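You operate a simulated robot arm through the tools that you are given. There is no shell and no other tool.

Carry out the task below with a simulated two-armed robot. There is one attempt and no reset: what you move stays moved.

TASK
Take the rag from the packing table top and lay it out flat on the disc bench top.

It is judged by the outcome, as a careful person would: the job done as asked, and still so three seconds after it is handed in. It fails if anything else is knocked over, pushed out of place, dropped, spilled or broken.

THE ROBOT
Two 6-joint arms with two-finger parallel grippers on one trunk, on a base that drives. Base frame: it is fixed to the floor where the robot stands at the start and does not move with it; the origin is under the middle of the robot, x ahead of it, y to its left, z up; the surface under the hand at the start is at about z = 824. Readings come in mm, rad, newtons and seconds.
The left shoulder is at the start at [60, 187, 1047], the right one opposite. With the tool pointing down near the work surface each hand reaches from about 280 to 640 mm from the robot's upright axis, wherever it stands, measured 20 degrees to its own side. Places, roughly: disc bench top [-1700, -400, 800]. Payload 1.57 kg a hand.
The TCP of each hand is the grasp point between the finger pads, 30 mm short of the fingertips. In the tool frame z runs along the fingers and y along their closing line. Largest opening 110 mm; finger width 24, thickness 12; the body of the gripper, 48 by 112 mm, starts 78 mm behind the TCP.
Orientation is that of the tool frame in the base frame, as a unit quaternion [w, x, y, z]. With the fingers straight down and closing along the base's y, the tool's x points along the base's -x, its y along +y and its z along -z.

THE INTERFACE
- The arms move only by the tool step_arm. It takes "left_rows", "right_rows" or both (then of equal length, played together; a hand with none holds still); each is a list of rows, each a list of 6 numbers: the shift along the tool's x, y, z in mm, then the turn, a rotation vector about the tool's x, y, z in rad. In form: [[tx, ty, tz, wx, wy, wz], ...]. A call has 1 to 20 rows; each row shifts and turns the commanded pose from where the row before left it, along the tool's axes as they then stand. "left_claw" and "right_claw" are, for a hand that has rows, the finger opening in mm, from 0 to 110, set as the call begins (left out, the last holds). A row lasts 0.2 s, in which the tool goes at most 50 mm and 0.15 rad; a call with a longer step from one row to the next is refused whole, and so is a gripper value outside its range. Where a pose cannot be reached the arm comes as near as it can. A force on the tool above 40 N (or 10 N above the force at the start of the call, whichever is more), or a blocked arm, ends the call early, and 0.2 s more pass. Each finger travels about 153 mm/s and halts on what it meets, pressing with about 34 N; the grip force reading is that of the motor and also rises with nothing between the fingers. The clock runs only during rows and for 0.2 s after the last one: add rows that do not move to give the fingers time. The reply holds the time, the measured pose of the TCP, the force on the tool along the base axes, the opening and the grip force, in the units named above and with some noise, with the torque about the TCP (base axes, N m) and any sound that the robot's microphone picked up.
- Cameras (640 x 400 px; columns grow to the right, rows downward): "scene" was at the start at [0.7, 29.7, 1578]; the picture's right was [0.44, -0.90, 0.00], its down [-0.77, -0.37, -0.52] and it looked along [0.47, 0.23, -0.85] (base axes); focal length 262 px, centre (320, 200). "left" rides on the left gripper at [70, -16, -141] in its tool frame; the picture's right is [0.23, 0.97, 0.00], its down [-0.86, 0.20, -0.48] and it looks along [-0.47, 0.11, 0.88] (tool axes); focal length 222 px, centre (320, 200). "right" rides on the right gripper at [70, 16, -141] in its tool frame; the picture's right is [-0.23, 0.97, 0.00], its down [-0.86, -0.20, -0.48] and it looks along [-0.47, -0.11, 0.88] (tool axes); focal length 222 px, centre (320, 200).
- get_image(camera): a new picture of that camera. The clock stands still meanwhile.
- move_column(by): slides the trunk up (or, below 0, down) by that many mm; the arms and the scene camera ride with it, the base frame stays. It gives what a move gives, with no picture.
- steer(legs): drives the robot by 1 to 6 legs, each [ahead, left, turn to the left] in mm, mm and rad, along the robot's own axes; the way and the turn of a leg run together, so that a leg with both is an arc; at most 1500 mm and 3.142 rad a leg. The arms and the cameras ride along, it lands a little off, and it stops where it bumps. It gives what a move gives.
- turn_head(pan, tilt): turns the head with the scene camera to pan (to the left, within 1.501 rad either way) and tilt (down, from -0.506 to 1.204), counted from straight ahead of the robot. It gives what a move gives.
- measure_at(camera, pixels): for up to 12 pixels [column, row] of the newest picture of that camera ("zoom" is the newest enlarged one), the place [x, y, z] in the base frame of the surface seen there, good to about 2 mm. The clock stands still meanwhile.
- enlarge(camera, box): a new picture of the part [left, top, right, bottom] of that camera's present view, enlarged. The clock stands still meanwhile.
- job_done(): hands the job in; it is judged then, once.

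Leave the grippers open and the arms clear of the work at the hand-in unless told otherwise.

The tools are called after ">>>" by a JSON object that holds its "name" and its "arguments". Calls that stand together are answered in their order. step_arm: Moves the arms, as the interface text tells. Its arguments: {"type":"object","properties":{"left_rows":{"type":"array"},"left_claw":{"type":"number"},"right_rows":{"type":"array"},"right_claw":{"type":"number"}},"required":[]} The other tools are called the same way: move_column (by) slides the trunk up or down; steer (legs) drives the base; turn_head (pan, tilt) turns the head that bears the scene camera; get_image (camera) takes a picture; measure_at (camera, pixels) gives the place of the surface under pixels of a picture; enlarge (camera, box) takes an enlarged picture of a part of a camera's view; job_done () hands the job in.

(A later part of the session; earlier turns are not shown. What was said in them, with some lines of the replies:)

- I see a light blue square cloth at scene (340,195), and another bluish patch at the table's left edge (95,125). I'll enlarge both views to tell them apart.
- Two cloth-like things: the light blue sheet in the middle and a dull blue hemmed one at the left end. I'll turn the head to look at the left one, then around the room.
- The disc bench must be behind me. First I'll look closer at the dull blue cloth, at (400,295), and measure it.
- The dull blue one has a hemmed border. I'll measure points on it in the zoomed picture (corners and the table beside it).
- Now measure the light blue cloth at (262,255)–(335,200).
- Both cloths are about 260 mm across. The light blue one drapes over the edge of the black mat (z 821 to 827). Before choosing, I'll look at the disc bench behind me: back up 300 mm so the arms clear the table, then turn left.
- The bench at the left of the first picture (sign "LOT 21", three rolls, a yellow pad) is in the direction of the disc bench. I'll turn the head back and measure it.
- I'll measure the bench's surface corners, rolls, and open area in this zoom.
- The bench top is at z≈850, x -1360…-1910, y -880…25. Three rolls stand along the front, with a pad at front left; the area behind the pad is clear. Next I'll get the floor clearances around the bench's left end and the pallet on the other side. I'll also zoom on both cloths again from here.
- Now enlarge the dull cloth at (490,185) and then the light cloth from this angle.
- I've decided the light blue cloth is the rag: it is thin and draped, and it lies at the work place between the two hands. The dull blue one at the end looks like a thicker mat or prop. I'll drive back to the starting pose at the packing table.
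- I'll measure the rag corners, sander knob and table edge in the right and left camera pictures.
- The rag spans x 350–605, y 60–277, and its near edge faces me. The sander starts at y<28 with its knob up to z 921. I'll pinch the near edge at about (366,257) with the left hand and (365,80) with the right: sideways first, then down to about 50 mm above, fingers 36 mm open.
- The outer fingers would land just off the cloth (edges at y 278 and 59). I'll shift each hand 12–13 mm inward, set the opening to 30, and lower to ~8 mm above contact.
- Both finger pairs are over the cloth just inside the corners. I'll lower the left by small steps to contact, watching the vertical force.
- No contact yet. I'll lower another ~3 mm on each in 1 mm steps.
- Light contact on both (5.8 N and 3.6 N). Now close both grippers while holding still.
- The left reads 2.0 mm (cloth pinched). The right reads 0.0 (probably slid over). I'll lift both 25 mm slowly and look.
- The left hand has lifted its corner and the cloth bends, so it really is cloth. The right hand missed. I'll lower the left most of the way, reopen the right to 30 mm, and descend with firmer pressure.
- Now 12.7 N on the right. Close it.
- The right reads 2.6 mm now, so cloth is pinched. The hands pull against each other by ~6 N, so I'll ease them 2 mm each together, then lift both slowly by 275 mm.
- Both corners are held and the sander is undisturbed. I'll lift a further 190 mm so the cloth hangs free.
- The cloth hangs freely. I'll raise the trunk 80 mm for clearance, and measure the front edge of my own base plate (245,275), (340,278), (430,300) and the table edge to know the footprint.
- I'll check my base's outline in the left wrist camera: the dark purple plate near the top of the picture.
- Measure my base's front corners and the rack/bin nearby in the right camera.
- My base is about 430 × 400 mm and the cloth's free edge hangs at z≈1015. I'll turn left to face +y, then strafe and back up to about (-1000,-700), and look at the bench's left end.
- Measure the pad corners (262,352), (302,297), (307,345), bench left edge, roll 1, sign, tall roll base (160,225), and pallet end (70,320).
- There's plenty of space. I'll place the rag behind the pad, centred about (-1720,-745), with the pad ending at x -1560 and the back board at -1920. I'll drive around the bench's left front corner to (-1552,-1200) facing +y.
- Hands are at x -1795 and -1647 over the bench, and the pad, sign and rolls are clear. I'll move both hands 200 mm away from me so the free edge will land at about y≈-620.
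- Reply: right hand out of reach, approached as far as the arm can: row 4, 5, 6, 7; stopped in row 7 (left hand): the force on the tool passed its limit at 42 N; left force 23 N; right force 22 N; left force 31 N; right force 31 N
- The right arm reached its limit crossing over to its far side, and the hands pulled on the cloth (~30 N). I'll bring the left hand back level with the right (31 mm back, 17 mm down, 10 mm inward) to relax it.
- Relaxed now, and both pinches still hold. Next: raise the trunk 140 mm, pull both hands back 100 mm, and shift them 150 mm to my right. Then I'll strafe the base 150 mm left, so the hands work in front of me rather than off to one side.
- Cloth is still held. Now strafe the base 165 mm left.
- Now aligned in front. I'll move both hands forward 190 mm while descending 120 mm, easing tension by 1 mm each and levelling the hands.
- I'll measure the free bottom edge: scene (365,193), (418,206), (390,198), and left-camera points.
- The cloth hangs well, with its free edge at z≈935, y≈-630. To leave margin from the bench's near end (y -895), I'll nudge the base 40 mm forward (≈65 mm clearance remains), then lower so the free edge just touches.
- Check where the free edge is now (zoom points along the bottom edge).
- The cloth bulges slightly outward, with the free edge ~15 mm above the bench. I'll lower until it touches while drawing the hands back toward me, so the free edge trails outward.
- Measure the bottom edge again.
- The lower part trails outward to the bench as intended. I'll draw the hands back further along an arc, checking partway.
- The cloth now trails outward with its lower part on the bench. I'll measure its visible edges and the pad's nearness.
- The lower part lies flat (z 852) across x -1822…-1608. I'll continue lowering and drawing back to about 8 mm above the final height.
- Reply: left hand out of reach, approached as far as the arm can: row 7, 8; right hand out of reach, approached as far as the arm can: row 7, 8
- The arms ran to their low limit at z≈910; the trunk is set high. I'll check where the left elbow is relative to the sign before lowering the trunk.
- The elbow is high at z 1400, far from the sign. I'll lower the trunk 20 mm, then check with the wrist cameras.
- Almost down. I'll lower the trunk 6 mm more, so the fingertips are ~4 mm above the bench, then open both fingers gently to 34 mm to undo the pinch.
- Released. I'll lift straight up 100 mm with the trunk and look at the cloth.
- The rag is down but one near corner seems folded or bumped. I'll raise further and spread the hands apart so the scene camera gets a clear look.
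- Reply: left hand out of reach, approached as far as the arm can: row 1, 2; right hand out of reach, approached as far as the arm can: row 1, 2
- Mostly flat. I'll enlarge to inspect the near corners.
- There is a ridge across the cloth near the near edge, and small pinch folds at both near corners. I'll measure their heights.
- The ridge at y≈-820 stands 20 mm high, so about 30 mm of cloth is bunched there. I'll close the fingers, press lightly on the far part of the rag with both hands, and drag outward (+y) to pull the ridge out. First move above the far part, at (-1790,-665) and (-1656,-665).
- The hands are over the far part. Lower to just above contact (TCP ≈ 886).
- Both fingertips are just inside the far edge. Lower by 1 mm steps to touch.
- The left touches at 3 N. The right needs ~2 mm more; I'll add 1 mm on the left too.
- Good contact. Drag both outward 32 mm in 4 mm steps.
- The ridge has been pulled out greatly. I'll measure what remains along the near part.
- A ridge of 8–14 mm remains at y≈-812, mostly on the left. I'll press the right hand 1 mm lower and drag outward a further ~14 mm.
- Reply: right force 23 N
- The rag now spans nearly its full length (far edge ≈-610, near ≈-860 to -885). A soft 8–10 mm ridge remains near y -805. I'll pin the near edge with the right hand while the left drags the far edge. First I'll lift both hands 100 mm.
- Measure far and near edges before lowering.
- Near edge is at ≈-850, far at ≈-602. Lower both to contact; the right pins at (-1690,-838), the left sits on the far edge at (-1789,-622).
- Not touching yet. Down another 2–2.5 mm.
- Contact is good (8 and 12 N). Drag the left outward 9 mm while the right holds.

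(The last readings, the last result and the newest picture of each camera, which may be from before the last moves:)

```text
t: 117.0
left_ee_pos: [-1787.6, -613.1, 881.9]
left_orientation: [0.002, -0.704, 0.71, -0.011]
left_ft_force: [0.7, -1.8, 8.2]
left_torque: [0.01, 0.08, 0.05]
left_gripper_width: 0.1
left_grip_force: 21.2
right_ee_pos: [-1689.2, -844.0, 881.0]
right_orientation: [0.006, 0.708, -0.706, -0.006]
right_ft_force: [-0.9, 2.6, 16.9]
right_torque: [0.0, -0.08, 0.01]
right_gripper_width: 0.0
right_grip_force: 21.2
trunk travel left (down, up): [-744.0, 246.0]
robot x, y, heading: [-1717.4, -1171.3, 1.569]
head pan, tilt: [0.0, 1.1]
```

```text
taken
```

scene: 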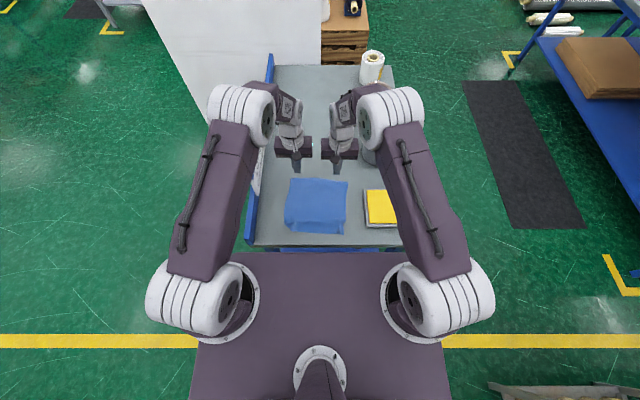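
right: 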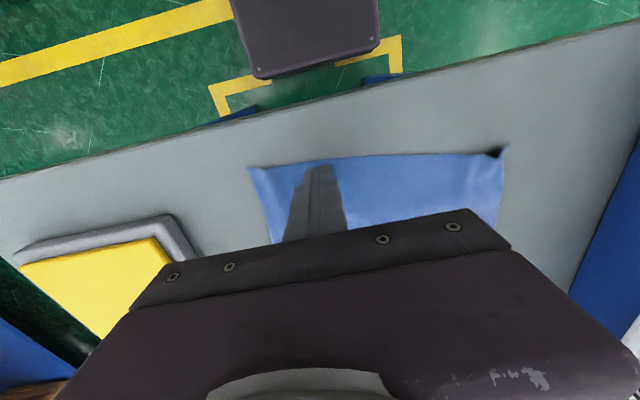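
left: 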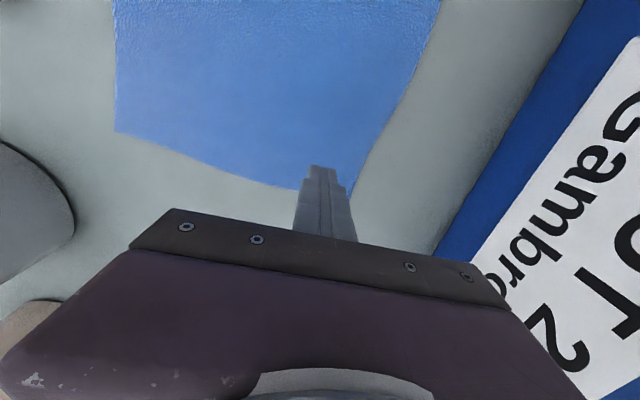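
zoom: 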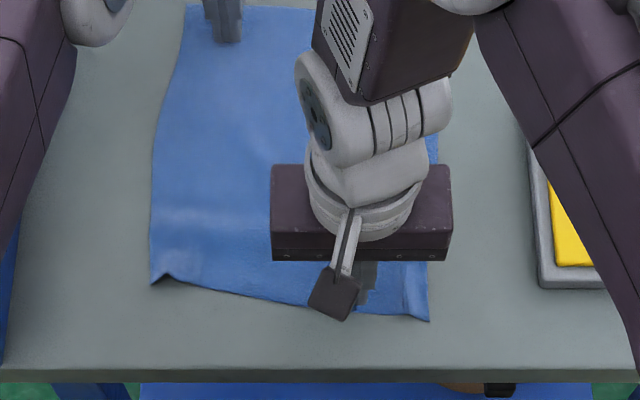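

The ridge is gone near the pinned part. I'll lift both hands, then treat the left near corner, which curls up slightly, and the rest of the ridge. Lift 60 mm and look.

>>> {"name": "step_arm", "arguments": {"left_rows": [[0, 0, -15, 0, 0, 0], [0, 0, -25, 0, 0, 0], [0, 0, -25, 0, 0, 0], [0, 0, 0, 0, 0, 0], [0, 0, 0, 0, 0, 0], [0, 0, 0, 0, 0, 0], [0, 0, 0, 0, 0, 0], [0, 0, 0, 0, 0, 0]], "right_rows": [[0, 0, -15, 0, 0, 0], [0, 0, -25, 0, 0, 0], [0, 0, -25, 0, 0, 0], [0, -30, 0, 0, 0, 0], [0, -40, -5, 0, 0, 0], [0, -40, -5, 0, 0, 0], [0, -40, -5, 0, 0, 0], [0, 0, 0, 0, 0, 0]]}}

>>> {"name": "enlarge", "arguments": {"camera": "scene", "box": [275, 155, 365, 245]}}

>>> {"name": "measure_at", "arguments": {"camera": "zoom", "pixels": [[190, 200], [190, 212], [190, 225], [190, 240], [160, 270], [172, 275], [260, 215], [260, 230], [330, 225], [330, 245], [400, 240], [400, 300]]}}

```text
t: 118.8
left_ee_pos: [-1791.2, -611.2, 943.7]
left_orientation: [0.001, -0.705, 0.709, -0.013]
left_ft_force: [0.2, -0.1, -0.1]
left_torque: [-0.02, -0.03, -0.02]
left_gripper_width: 0.2
left_grip_force: 21.3
right_ee_pos: [-1538.1, -841.4, 955.7]
right_orientation: [0.006, 0.709, -0.705, -0.003]
right_ft_force: [0.1, 0.0, -0.7]
right_torque: [-0.02, -0.02, 0.0]
right_gripper_width: 0.2
right_grip_force: 21.5
trunk travel left (down, up): [-744.0, 246.0]
robot x, y, heading: [-1712.1, -1171.2, 1.575]
head pan, tilt: [0.0, 1.1]
```

```text
4.44 times, centred on (320, 200) of scene
```

zoom: 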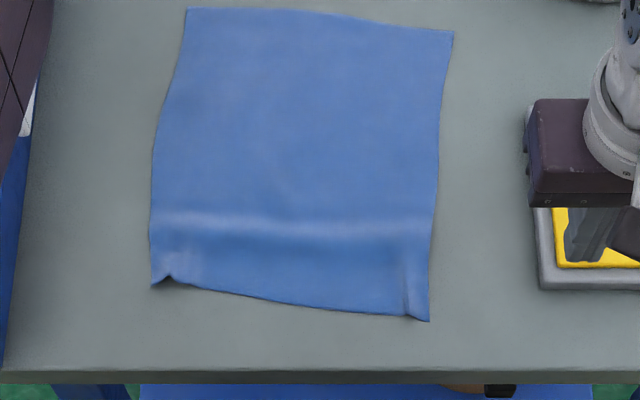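

```text
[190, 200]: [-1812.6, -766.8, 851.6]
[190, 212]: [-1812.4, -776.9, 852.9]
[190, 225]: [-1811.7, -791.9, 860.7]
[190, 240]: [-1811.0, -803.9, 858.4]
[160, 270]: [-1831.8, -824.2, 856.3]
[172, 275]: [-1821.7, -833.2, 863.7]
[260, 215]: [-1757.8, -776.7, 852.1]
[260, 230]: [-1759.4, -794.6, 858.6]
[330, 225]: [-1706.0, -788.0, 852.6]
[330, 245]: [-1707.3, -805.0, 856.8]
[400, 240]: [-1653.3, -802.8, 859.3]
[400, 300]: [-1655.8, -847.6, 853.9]
```

A soft ridge of ~7 mm remains, plus little corner curls. Next I'll press both hands on the near edge, left at (-1800,-826) and right at (-1652,-845). From there I'll drag toward me and slightly outward to take up the last slack; the larger far part holds by friction.

>>> {"name": "step_arm", "arguments": {"left_rows": [[30, 0, 0, 0, 0, 0], [36, 2, 0, 0, 0, 0], [36, 2, 0, 0, 0, 0], [36, 2, 0, 0, 0, 0], [36, 2, 0, 0, 0, 0], [38, 1, 0, 0, 0, 0], [0, 0, 18, 0, 0, 0], [0, 0, 18, 0, 0, 0], [0, 0, 18, 0, 0, 0], [0, 0, 0, 0, 0, 0]], "right_rows": [[0, 20, 0, 0, 0, 0], [0, 20, 0, 0, 0, 0], [0, 20, 0, 0, 0, 0], [0, 20, 0, 0, 0, 0], [2, 20, 0, 0, 0, 0], [2, 14, 0, 0, 0, 0], [0, 0, 22, 0, 0, 0], [0, 0, 22, 0, 0, 0], [0, 0, 22, 0, 0, 0], [0, 0, 0, 0, 0, 0]]}}

>>> {"name": "get_image", "arguments": {"camera": "left"}}

>>> {"name": "get_image", "arguments": {"camera": "right"}}

```text
t: 121.0
left_ee_pos: [-1799.0, -825.8, 895.6]
left_orientation: [0.002, -0.705, 0.709, -0.011]
left_ft_force: [-0.1, 0.0, 0.0]
left_torque: [-0.02, -0.01, 0.0]
left_gripper_width: 0.2
left_grip_force: 21.5
right_ee_pos: [-1654.4, -844.9, 894.0]
right_orientation: [0.007, 0.709, -0.705, -0.004]
right_ft_force: [-0.8, -0.1, -0.5]
right_torque: [-0.01, 0.01, 0.02]
right_gripper_width: 0.1
right_grip_force: 20.7
trunk travel left (down, up): [-744.0, 246.0]
robot x, y, heading: [-1712.7, -1171.4, 1.567]
head pan, tilt: [0.0, 1.1]
```

```text
taken
```

left: 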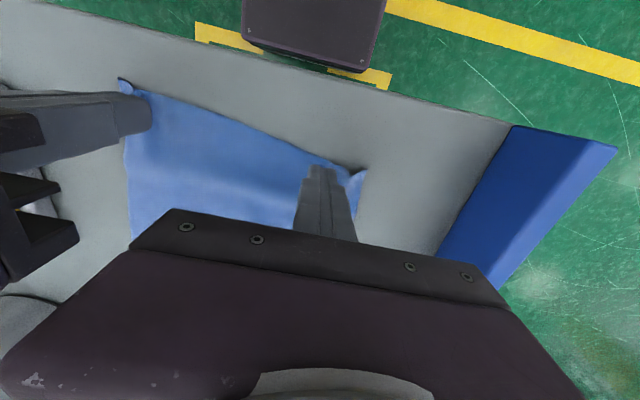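

```text
taken
```

right: 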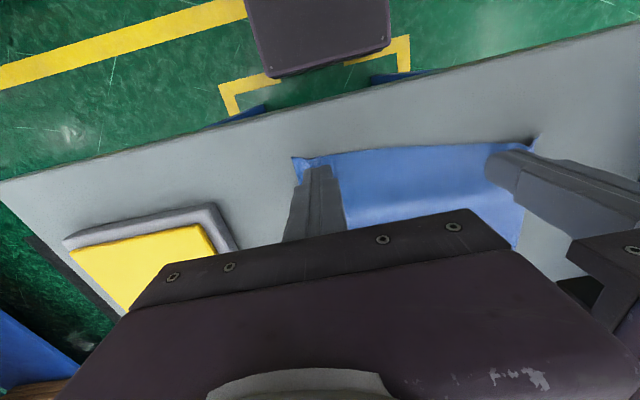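

Both fingertips are over the near edge. Lower to contact.

>>> {"name": "step_arm", "arguments": {"left_rows": [[0, 0, 6, 0, 0, 0], [0, 0, 5, 0, 0, 0], [0, 0, 1, 0, 0, 0], [0, 0, 1, 0, 0, 0], [0, 0, 1, 0, 0, 0], [0, 0, 0, 0, 0, 0]], "right_rows": [[0, 0, 6, 0, 0, 0], [0, 0, 4, 0, 0, 0], [0, 0, 1, 0, 0, 0], [0, 0, 1, 0, 0, 0], [0, 0, 1, 0, 0, 0], [0, 0, 0, 0, 0, 0]]}}

```text
t: 122.4
left_ee_pos: [-1798.5, -824.5, 881.1]
left_orientation: [0.002, -0.705, 0.709, -0.011]
left_ft_force: [-3.9, 1.1, 22.2]
left_torque: [0.04, 0.31, -0.02]
left_gripper_width: 0.0
left_grip_force: 21.3
right_ee_pos: [-1653.4, -845.0, 881.8]
right_orientation: [0.007, 0.709, -0.705, -0.004]
right_ft_force: [-0.2, 0.7, 2.1]
right_torque: [0.03, -0.03, 0.02]
right_gripper_width: 0.1
right_grip_force: 21.6
trunk travel left (down, up): [-744.0, 246.0]
robot x, y, heading: [-1715.0, -1171.3, 1.573]
head pan, tilt: [0.0, 1.1]
```

The left is at 22 N (a little firm), the right at 2 N. Adjust, then drag toward me 12 mm and outward 4 mm each.

>>> {"name": "step_arm", "arguments": {"left_rows": [[0, 0, -0.5, 0, 0, 0], [0, 0, 0, 0, 0, 0], [3, 1, 0, 0, 0, 0], [3, 1, 0, 0, 0, 0], [3, 1, 0, 0, 0, 0], [3, 1, 0, 0, 0, 0], [0, 0, 0, 0, 0, 0]], "right_rows": [[0, 0, 0.5, 0, 0, 0], [0, 0, 0.5, 0, 0, 0], [3, -1, 0, 0, 0, 0], [3, -1, 0, 0, 0, 0], [2, -1, 0, 0, 0, 0], [2, -1, 0, 0, 0, 0], [0, 0, 0, 0, 0, 0]]}}

>>> {"name": "get_image", "arguments": {"camera": "right"}}

>>> {"name": "enlarge", "arguments": {"camera": "scene", "box": [275, 155, 365, 245]}}

```text
t: 123.2
left_ee_pos: [-1798.5, -828.7, 882.3]
left_orientation: [0.003, -0.704, 0.71, -0.011]
left_ft_force: [-1.3, -0.3, 8.0]
left_torque: [-0.02, 0.08, -0.02]
left_gripper_width: 0.1
left_grip_force: 21.5
right_ee_pos: [-1653.8, -847.7, 881.7]
right_orientation: [0.003, 0.708, -0.706, -0.011]
right_ft_force: [2.7, -0.1, 21.3]
right_torque: [-0.15, -0.22, 0.01]
right_gripper_width: 0.0
right_grip_force: 21.6
trunk travel left (down, up): [-744.0, 246.0]
robot x, y, heading: [-1714.5, -1168.8, 1.568]
head pan, tilt: [0.0, 1.1]
stopped in row 4 (right hand): the force on the tool passed its limit at 42 N (the readings are from after the stop); the commanded pose is now the measured one
```

```text
taken
```

right: 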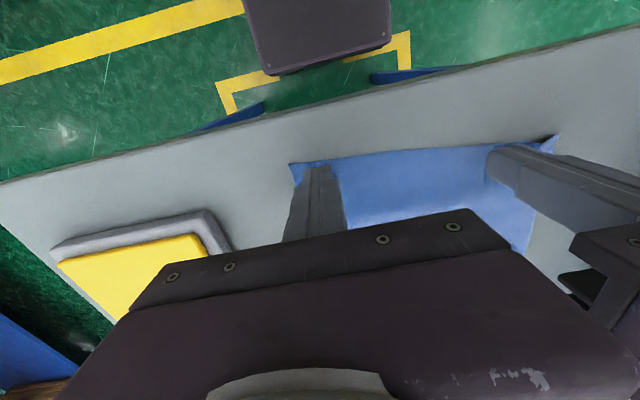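

```text
4.44 times, centred on (320, 200) of scene
```

zoom: 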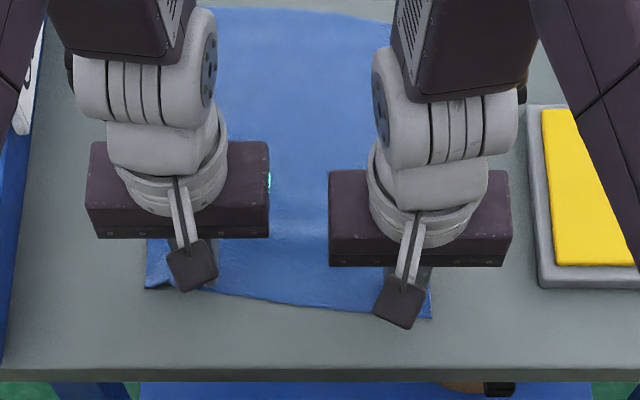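

The right pressed too hard. I'll raise it 0.9 mm and drag both the remaining 9 mm.

>>> {"name": "step_arm", "arguments": {"left_rows": [[0, 0, 0, 0, 0, 0], [3, 1, 0, 0, 0, 0], [3, 1, 0, 0, 0, 0], [3, 1, 0, 0, 0, 0], [2, 1, 0, 0, 0, 0], [0, 0, 0, 0, 0, 0]], "right_rows": [[0, 0, -0.5, 0, 0, 0], [3, -1, -0.1, 0, 0, 0], [3, -1, -0.1, 0, 0, 0], [2, -1, 0, 0, 0, 0], [2, -1, 0, 0, 0, 0], [0, 0, 0, 0, 0, 0]]}}

>>> {"name": "get_image", "arguments": {"camera": "right"}}

>>> {"name": "get_image", "arguments": {"camera": "left"}}

```text
t: 124.6
left_ee_pos: [-1803.4, -837.6, 881.1]
left_orientation: [0.003, -0.705, 0.709, -0.012]
left_ft_force: [5.4, 1.7, 16.5]
left_torque: [0.11, -0.03, -0.04]
left_gripper_width: 0.2
left_grip_force: 21.4
right_ee_pos: [-1648.0, -856.3, 881.5]
right_orientation: [0.003, 0.709, -0.705, -0.009]
right_ft_force: [-3.4, 2.8, 14.5]
right_torque: [-0.02, 0.02, -0.04]
right_gripper_width: 0.0
right_grip_force: 22.0
trunk travel left (down, up): [-744.0, 246.0]
robot x, y, heading: [-1712.4, -1169.6, 1.566]
head pan, tilt: [0.0, 1.1]
```

```text
taken
```

right: 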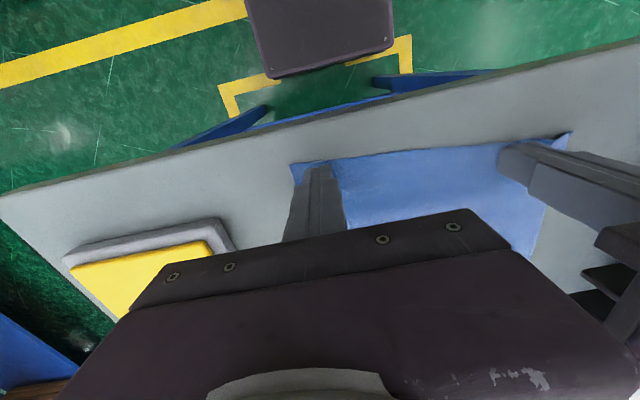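

```text
taken
```

left: 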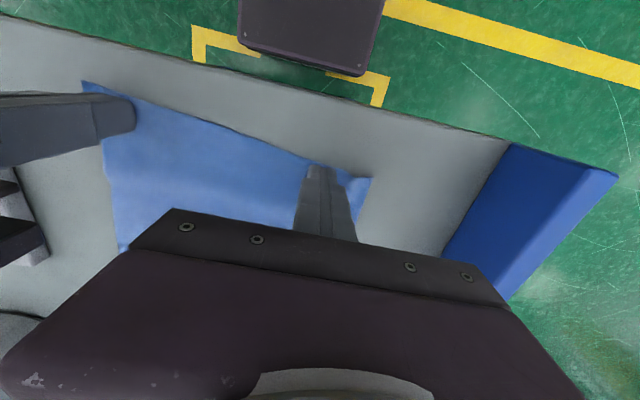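

It looks much flatter, and the hands moved with the cloth. Lift both straight up 80 mm, then apart, and inspect.

>>> {"name": "step_arm", "arguments": {"left_rows": [[0, 0, -10, 0, 0, 0], [0, 0, -20, 0, 0, 0], [0, 0, -25, 0, 0, 0], [0, 0, -25, 0, 0, 0], [0, 0, -30, 0, 0, 0], [0, 0, -30, 0, 0, 0], [0, 0, -30, 0, 0, 0], [0, 20, -30, 0, 0, 0], [0, 30, 0, 0, 0, 0], [0, 30, 0, 0, 0, 0], [0, 0, 0, 0, 0, 0]], "right_rows": [[0, 0, -10, 0, 0, 0], [0, 0, -20, 0, 0, 0], [0, 0, -25, 0, 0, 0], [0, 0, -25, 0, 0, 0], [0, 0, -30, 0, 0, 0], [0, 0, -30, 0, 0, 0], [0, 0, -30, 0, 0, 0], [0, -30, -30, 0, 0, 0], [0, -40, 0, 0, 0, 0], [0, -40, 0, 0, 0, 0], [0, 0, 0, 0, 0, 0]]}}

>>> {"name": "enlarge", "arguments": {"camera": "scene", "box": [275, 155, 365, 245]}}

>>> {"name": "measure_at", "arguments": {"camera": "zoom", "pixels": [[190, 200], [190, 225], [190, 240], [260, 215], [260, 230], [330, 225], [330, 240], [400, 240], [400, 225], [160, 275], [400, 300], [425, 310]]}}

>>> {"name": "get_image", "arguments": {"camera": "left"}}

>>> {"name": "get_image", "arguments": {"camera": "right"}}

```text
t: 127.0
left_ee_pos: [-1884.8, -834.3, 1078.9]
left_orientation: [0.002, -0.705, 0.709, -0.013]
left_ft_force: [-0.3, 0.2, -0.3]
left_torque: [0.03, 0.02, 0.0]
left_gripper_width: 0.0
left_grip_force: 21.3
right_ee_pos: [-1533.9, -856.2, 1077.6]
right_orientation: [0.005, 0.709, -0.705, -0.008]
right_ft_force: [-0.1, 0.4, 0.1]
right_torque: [-0.01, 0.03, 0.04]
right_gripper_width: 0.1
right_grip_force: 21.9
trunk travel left (down, up): [-744.0, 246.0]
robot x, y, heading: [-1711.0, -1170.1, 1.57]
head pan, tilt: [0.0, 1.1]
```

```text
4.44 times, centred on (320, 200) of scene
```

zoom: 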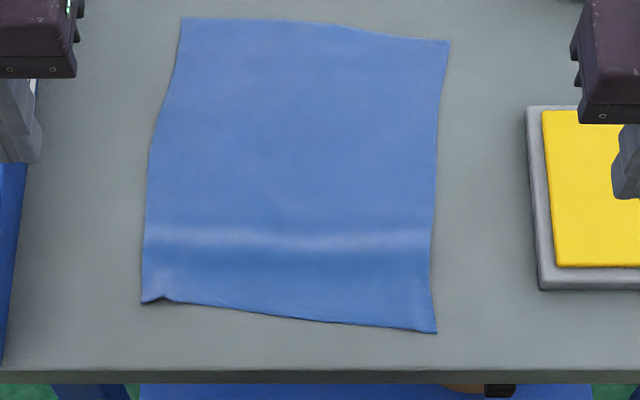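

```text
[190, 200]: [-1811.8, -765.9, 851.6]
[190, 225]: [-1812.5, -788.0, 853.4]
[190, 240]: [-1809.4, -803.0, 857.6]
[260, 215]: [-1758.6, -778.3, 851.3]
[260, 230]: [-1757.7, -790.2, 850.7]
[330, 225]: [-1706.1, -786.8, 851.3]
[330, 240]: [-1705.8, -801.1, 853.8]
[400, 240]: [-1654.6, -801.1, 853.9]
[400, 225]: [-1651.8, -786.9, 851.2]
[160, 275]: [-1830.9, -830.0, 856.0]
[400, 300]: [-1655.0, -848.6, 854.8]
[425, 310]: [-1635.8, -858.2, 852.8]
```

```text
taken
```

left: 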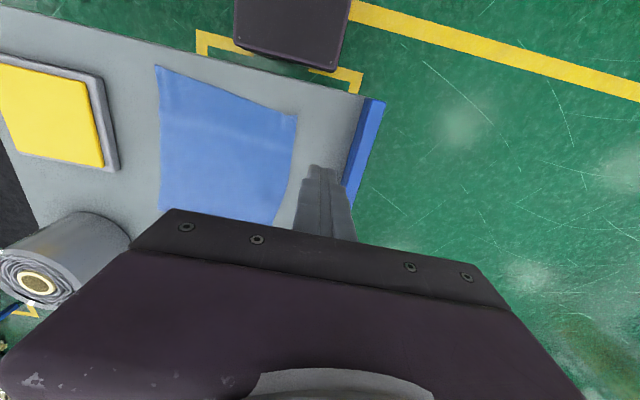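

```text
taken
```

right: 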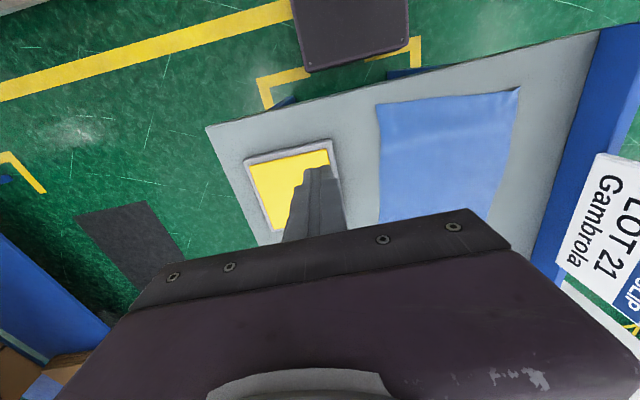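

The rag lies flat now, with all points within a few mm of the bench. I'll check the near corners' places, open the grippers, and raise the arms.

>>> {"name": "measure_at", "arguments": {"camera": "right", "pixels": [[379, 106], [516, 90], [450, 98], [400, 125], [450, 122], [490, 118], [430, 118], [440, 170]]}}

>>> {"name": "step_arm", "arguments": {"left_rows": [[0, 0, -20, 0, 0, 0], [0, 0, -30, 0, 0, 0], [0, 0, 0, 0, 0, 0], [0, 0, 0, 0, 0, 0], [0, 0, 0, 0, 0, 0]], "right_rows": [[0, 0, -20, 0, 0, 0], [0, 0, -30, 0, 0, 0], [0, 0, 0, 0, 0, 0], [0, 0, 0, 0, 0, 0], [0, 0, 0, 0, 0, 0]], "left_claw": 110, "right_claw": 110}}

>>> {"name": "move_column", "arguments": {"by": 60}}

```text
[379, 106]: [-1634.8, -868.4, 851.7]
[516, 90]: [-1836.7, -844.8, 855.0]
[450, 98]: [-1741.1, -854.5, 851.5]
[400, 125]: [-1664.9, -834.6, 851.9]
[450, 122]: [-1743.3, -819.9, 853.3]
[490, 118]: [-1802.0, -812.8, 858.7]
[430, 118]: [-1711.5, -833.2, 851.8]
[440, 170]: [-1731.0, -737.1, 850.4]
```

```text
t: 128.2
left_ee_pos: [-1888.7, -832.5, 1131.0]
left_orientation: [0.001, -0.705, 0.709, -0.012]
left_ft_force: [-0.5, -0.5, -0.1]
left_torque: [-0.02, -0.01, -0.01]
left_gripper_width: 110.1
left_grip_force: 0.1
right_ee_pos: [-1533.2, -858.0, 1128.1]
right_orientation: [0.004, 0.709, -0.705, -0.008]
right_ft_force: [-0.4, -0.6, 0.9]
right_torque: [0.03, 0.01, 0.01]
right_gripper_width: 110.0
right_grip_force: 0.0
trunk travel left (down, up): [-744.0, 246.0]
robot x, y, heading: [-1711.6, -1170.8, 1.568]
head pan, tilt: [0.0, 1.1]
```

```text
t: 129.2
left_ee_pos: [-1889.0, -832.8, 1190.1]
left_orientation: [0.001, -0.704, 0.71, -0.012]
left_ft_force: [0.2, 0.8, 0.2]
left_torque: [0.01, -0.01, 0.02]
left_gripper_width: 110.2
left_grip_force: 0.0
right_ee_pos: [-1533.4, -856.5, 1188.1]
right_orientation: [0.005, 0.709, -0.705, -0.007]
right_ft_force: [0.5, 0.0, 0.5]
right_torque: [-0.02, -0.01, -0.01]
right_gripper_width: 110.0
right_grip_force: 0.0
trunk travel left (down, up): [-804.0, 186.0]
robot x, y, heading: [-1714.5, -1172.1, 1.574]
head pan, tilt: [0.0, 1.1]
```

I'll back the base 220 mm away from the bench (plenty of floor behind), then take a final look at both the bench and the packing table.

>>> {"name": "steer", "arguments": {"legs": [[-220, 0, 0]]}}

>>> {"name": "turn_head", "arguments": {"pan": -0.1, "tilt": 0.8}}

>>> {"name": "get_image", "arguments": {"camera": "scene"}}

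>>> {"name": "enlarge", "arguments": {"camera": "scene", "box": [230, 130, 410, 300]}}

>>> {"name": "turn_head", "arguments": {"pan": -1.0, "tilt": 0.4}}

>>> {"name": "get_image", "arguments": {"camera": "scene"}}

```text
t: 130.9
left_ee_pos: [-1888.4, -1054.6, 1189.7]
left_orientation: [0.001, -0.704, 0.71, -0.013]
left_ft_force: [-0.5, 0.9, 1.1]
left_torque: [-0.05, -0.03, -0.03]
left_gripper_width: 110.1
left_grip_force: 0.1
right_ee_pos: [-1532.6, -1078.8, 1187.3]
right_orientation: [0.005, 0.708, -0.706, -0.008]
right_ft_force: [-0.8, 0.4, -0.1]
right_torque: [-0.02, -0.01, 0.02]
right_gripper_width: 110.4
right_grip_force: 0.1
trunk travel left (down, up): [-804.0, 186.0]
robot x, y, heading: [-1712.0, -1392.2, 1.57]
head pan, tilt: [0.0, 1.1]
```

```text
t: 131.7
left_ee_pos: [-1888.8, -1058.1, 1190.4]
left_orientation: [0.001, -0.704, 0.71, -0.012]
left_ft_force: [0.6, 0.1, 0.3]
left_torque: [0.03, -0.02, -0.02]
left_gripper_width: 110.0
left_grip_force: 0.1
right_ee_pos: [-1532.8, -1084.0, 1188.9]
right_orientation: [0.005, 0.709, -0.705, -0.008]
right_ft_force: [1.1, 0.7, 0.8]
right_torque: [0.02, 0.01, 0.04]
right_gripper_width: 110.0
right_grip_force: 0.1
trunk travel left (down, up): [-804.0, 186.0]
robot x, y, heading: [-1713.2, -1396.1, 1.571]
head pan, tilt: [-0.099, 0.799]
```

```text
taken
```

scene: 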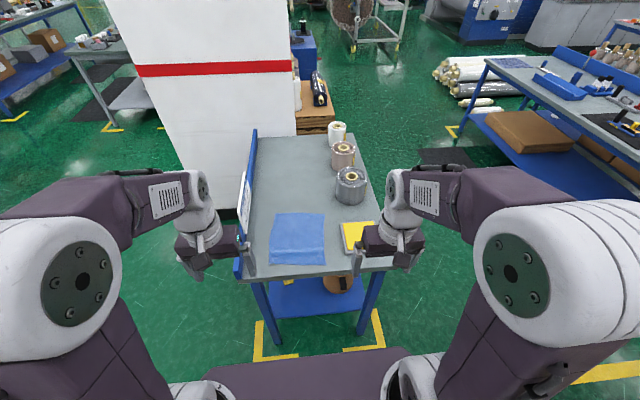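

```text
2.35 times, centred on (320, 215) of scene
```

zoom: 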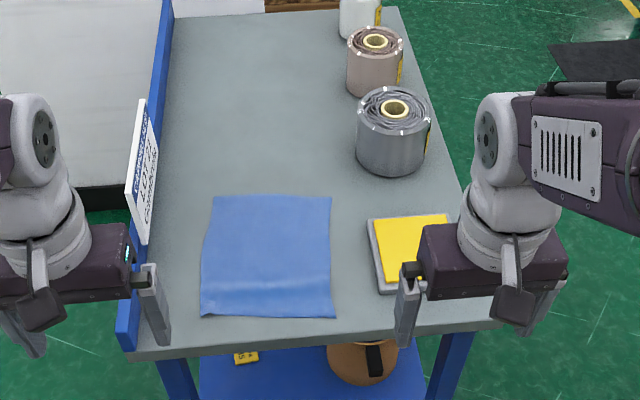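

```text
t: 132.9
left_ee_pos: [-1888.6, -1055.4, 1190.0]
left_orientation: [0.002, -0.704, 0.71, -0.012]
left_ft_force: [0.6, 0.3, 0.1]
left_torque: [0.0, 0.0, -0.02]
left_gripper_width: 110.1
left_grip_force: 0.1
right_ee_pos: [-1532.2, -1081.4, 1187.6]
right_orientation: [0.004, 0.708, -0.706, -0.008]
right_ft_force: [0.0, -0.4, -0.9]
right_torque: [-0.01, -0.03, 0.0]
right_gripper_width: 110.0
right_grip_force: 0.0
trunk travel left (down, up): [-804.0, 186.0]
robot x, y, heading: [-1712.6, -1396.9, 1.568]
head pan, tilt: [-1.0, 0.4]
```

```text
taken
```

scene: 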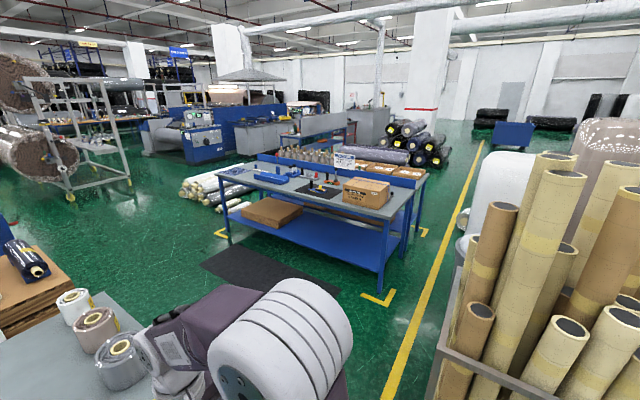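

The rag lies flat on the disc bench. The rolls, pad and sign there are where they were, and the packing table's other items are undisturbed. The grippers are open and the arms clear, so I'm handing in.

>>> {"name": "job_done", "arguments": {}}

```text
The job is handed in.
```

The rag is laid out flat on the disc bench top, behind the yellow pad, and the job is handed in. Where I measured it, the rag sits within a few mm of the bench. The exception is a faint crease near the edge facing the robot, up to about 8 mm high on the left.

- **Which cloth:** there were two blue cloths on the packing table. I took the thin light blue one between the hands as the rag and left the thicker hemmed one at the table's left end. If you meant the hemmed one, the wrong cloth was moved.
- **Smoothing:** the rag landed with a ridge about 20 mm high, so I pressed on it with closed fingers and pulled it out from both ends.
- **Other items:** nothing looks moved. The rolls, pad and sign on the bench were in place in the last close-up, and the packing table looked undisturbed from a distance.
- **Robot:** the grippers are open, and the robot is backed off from the bench with the arms clear.
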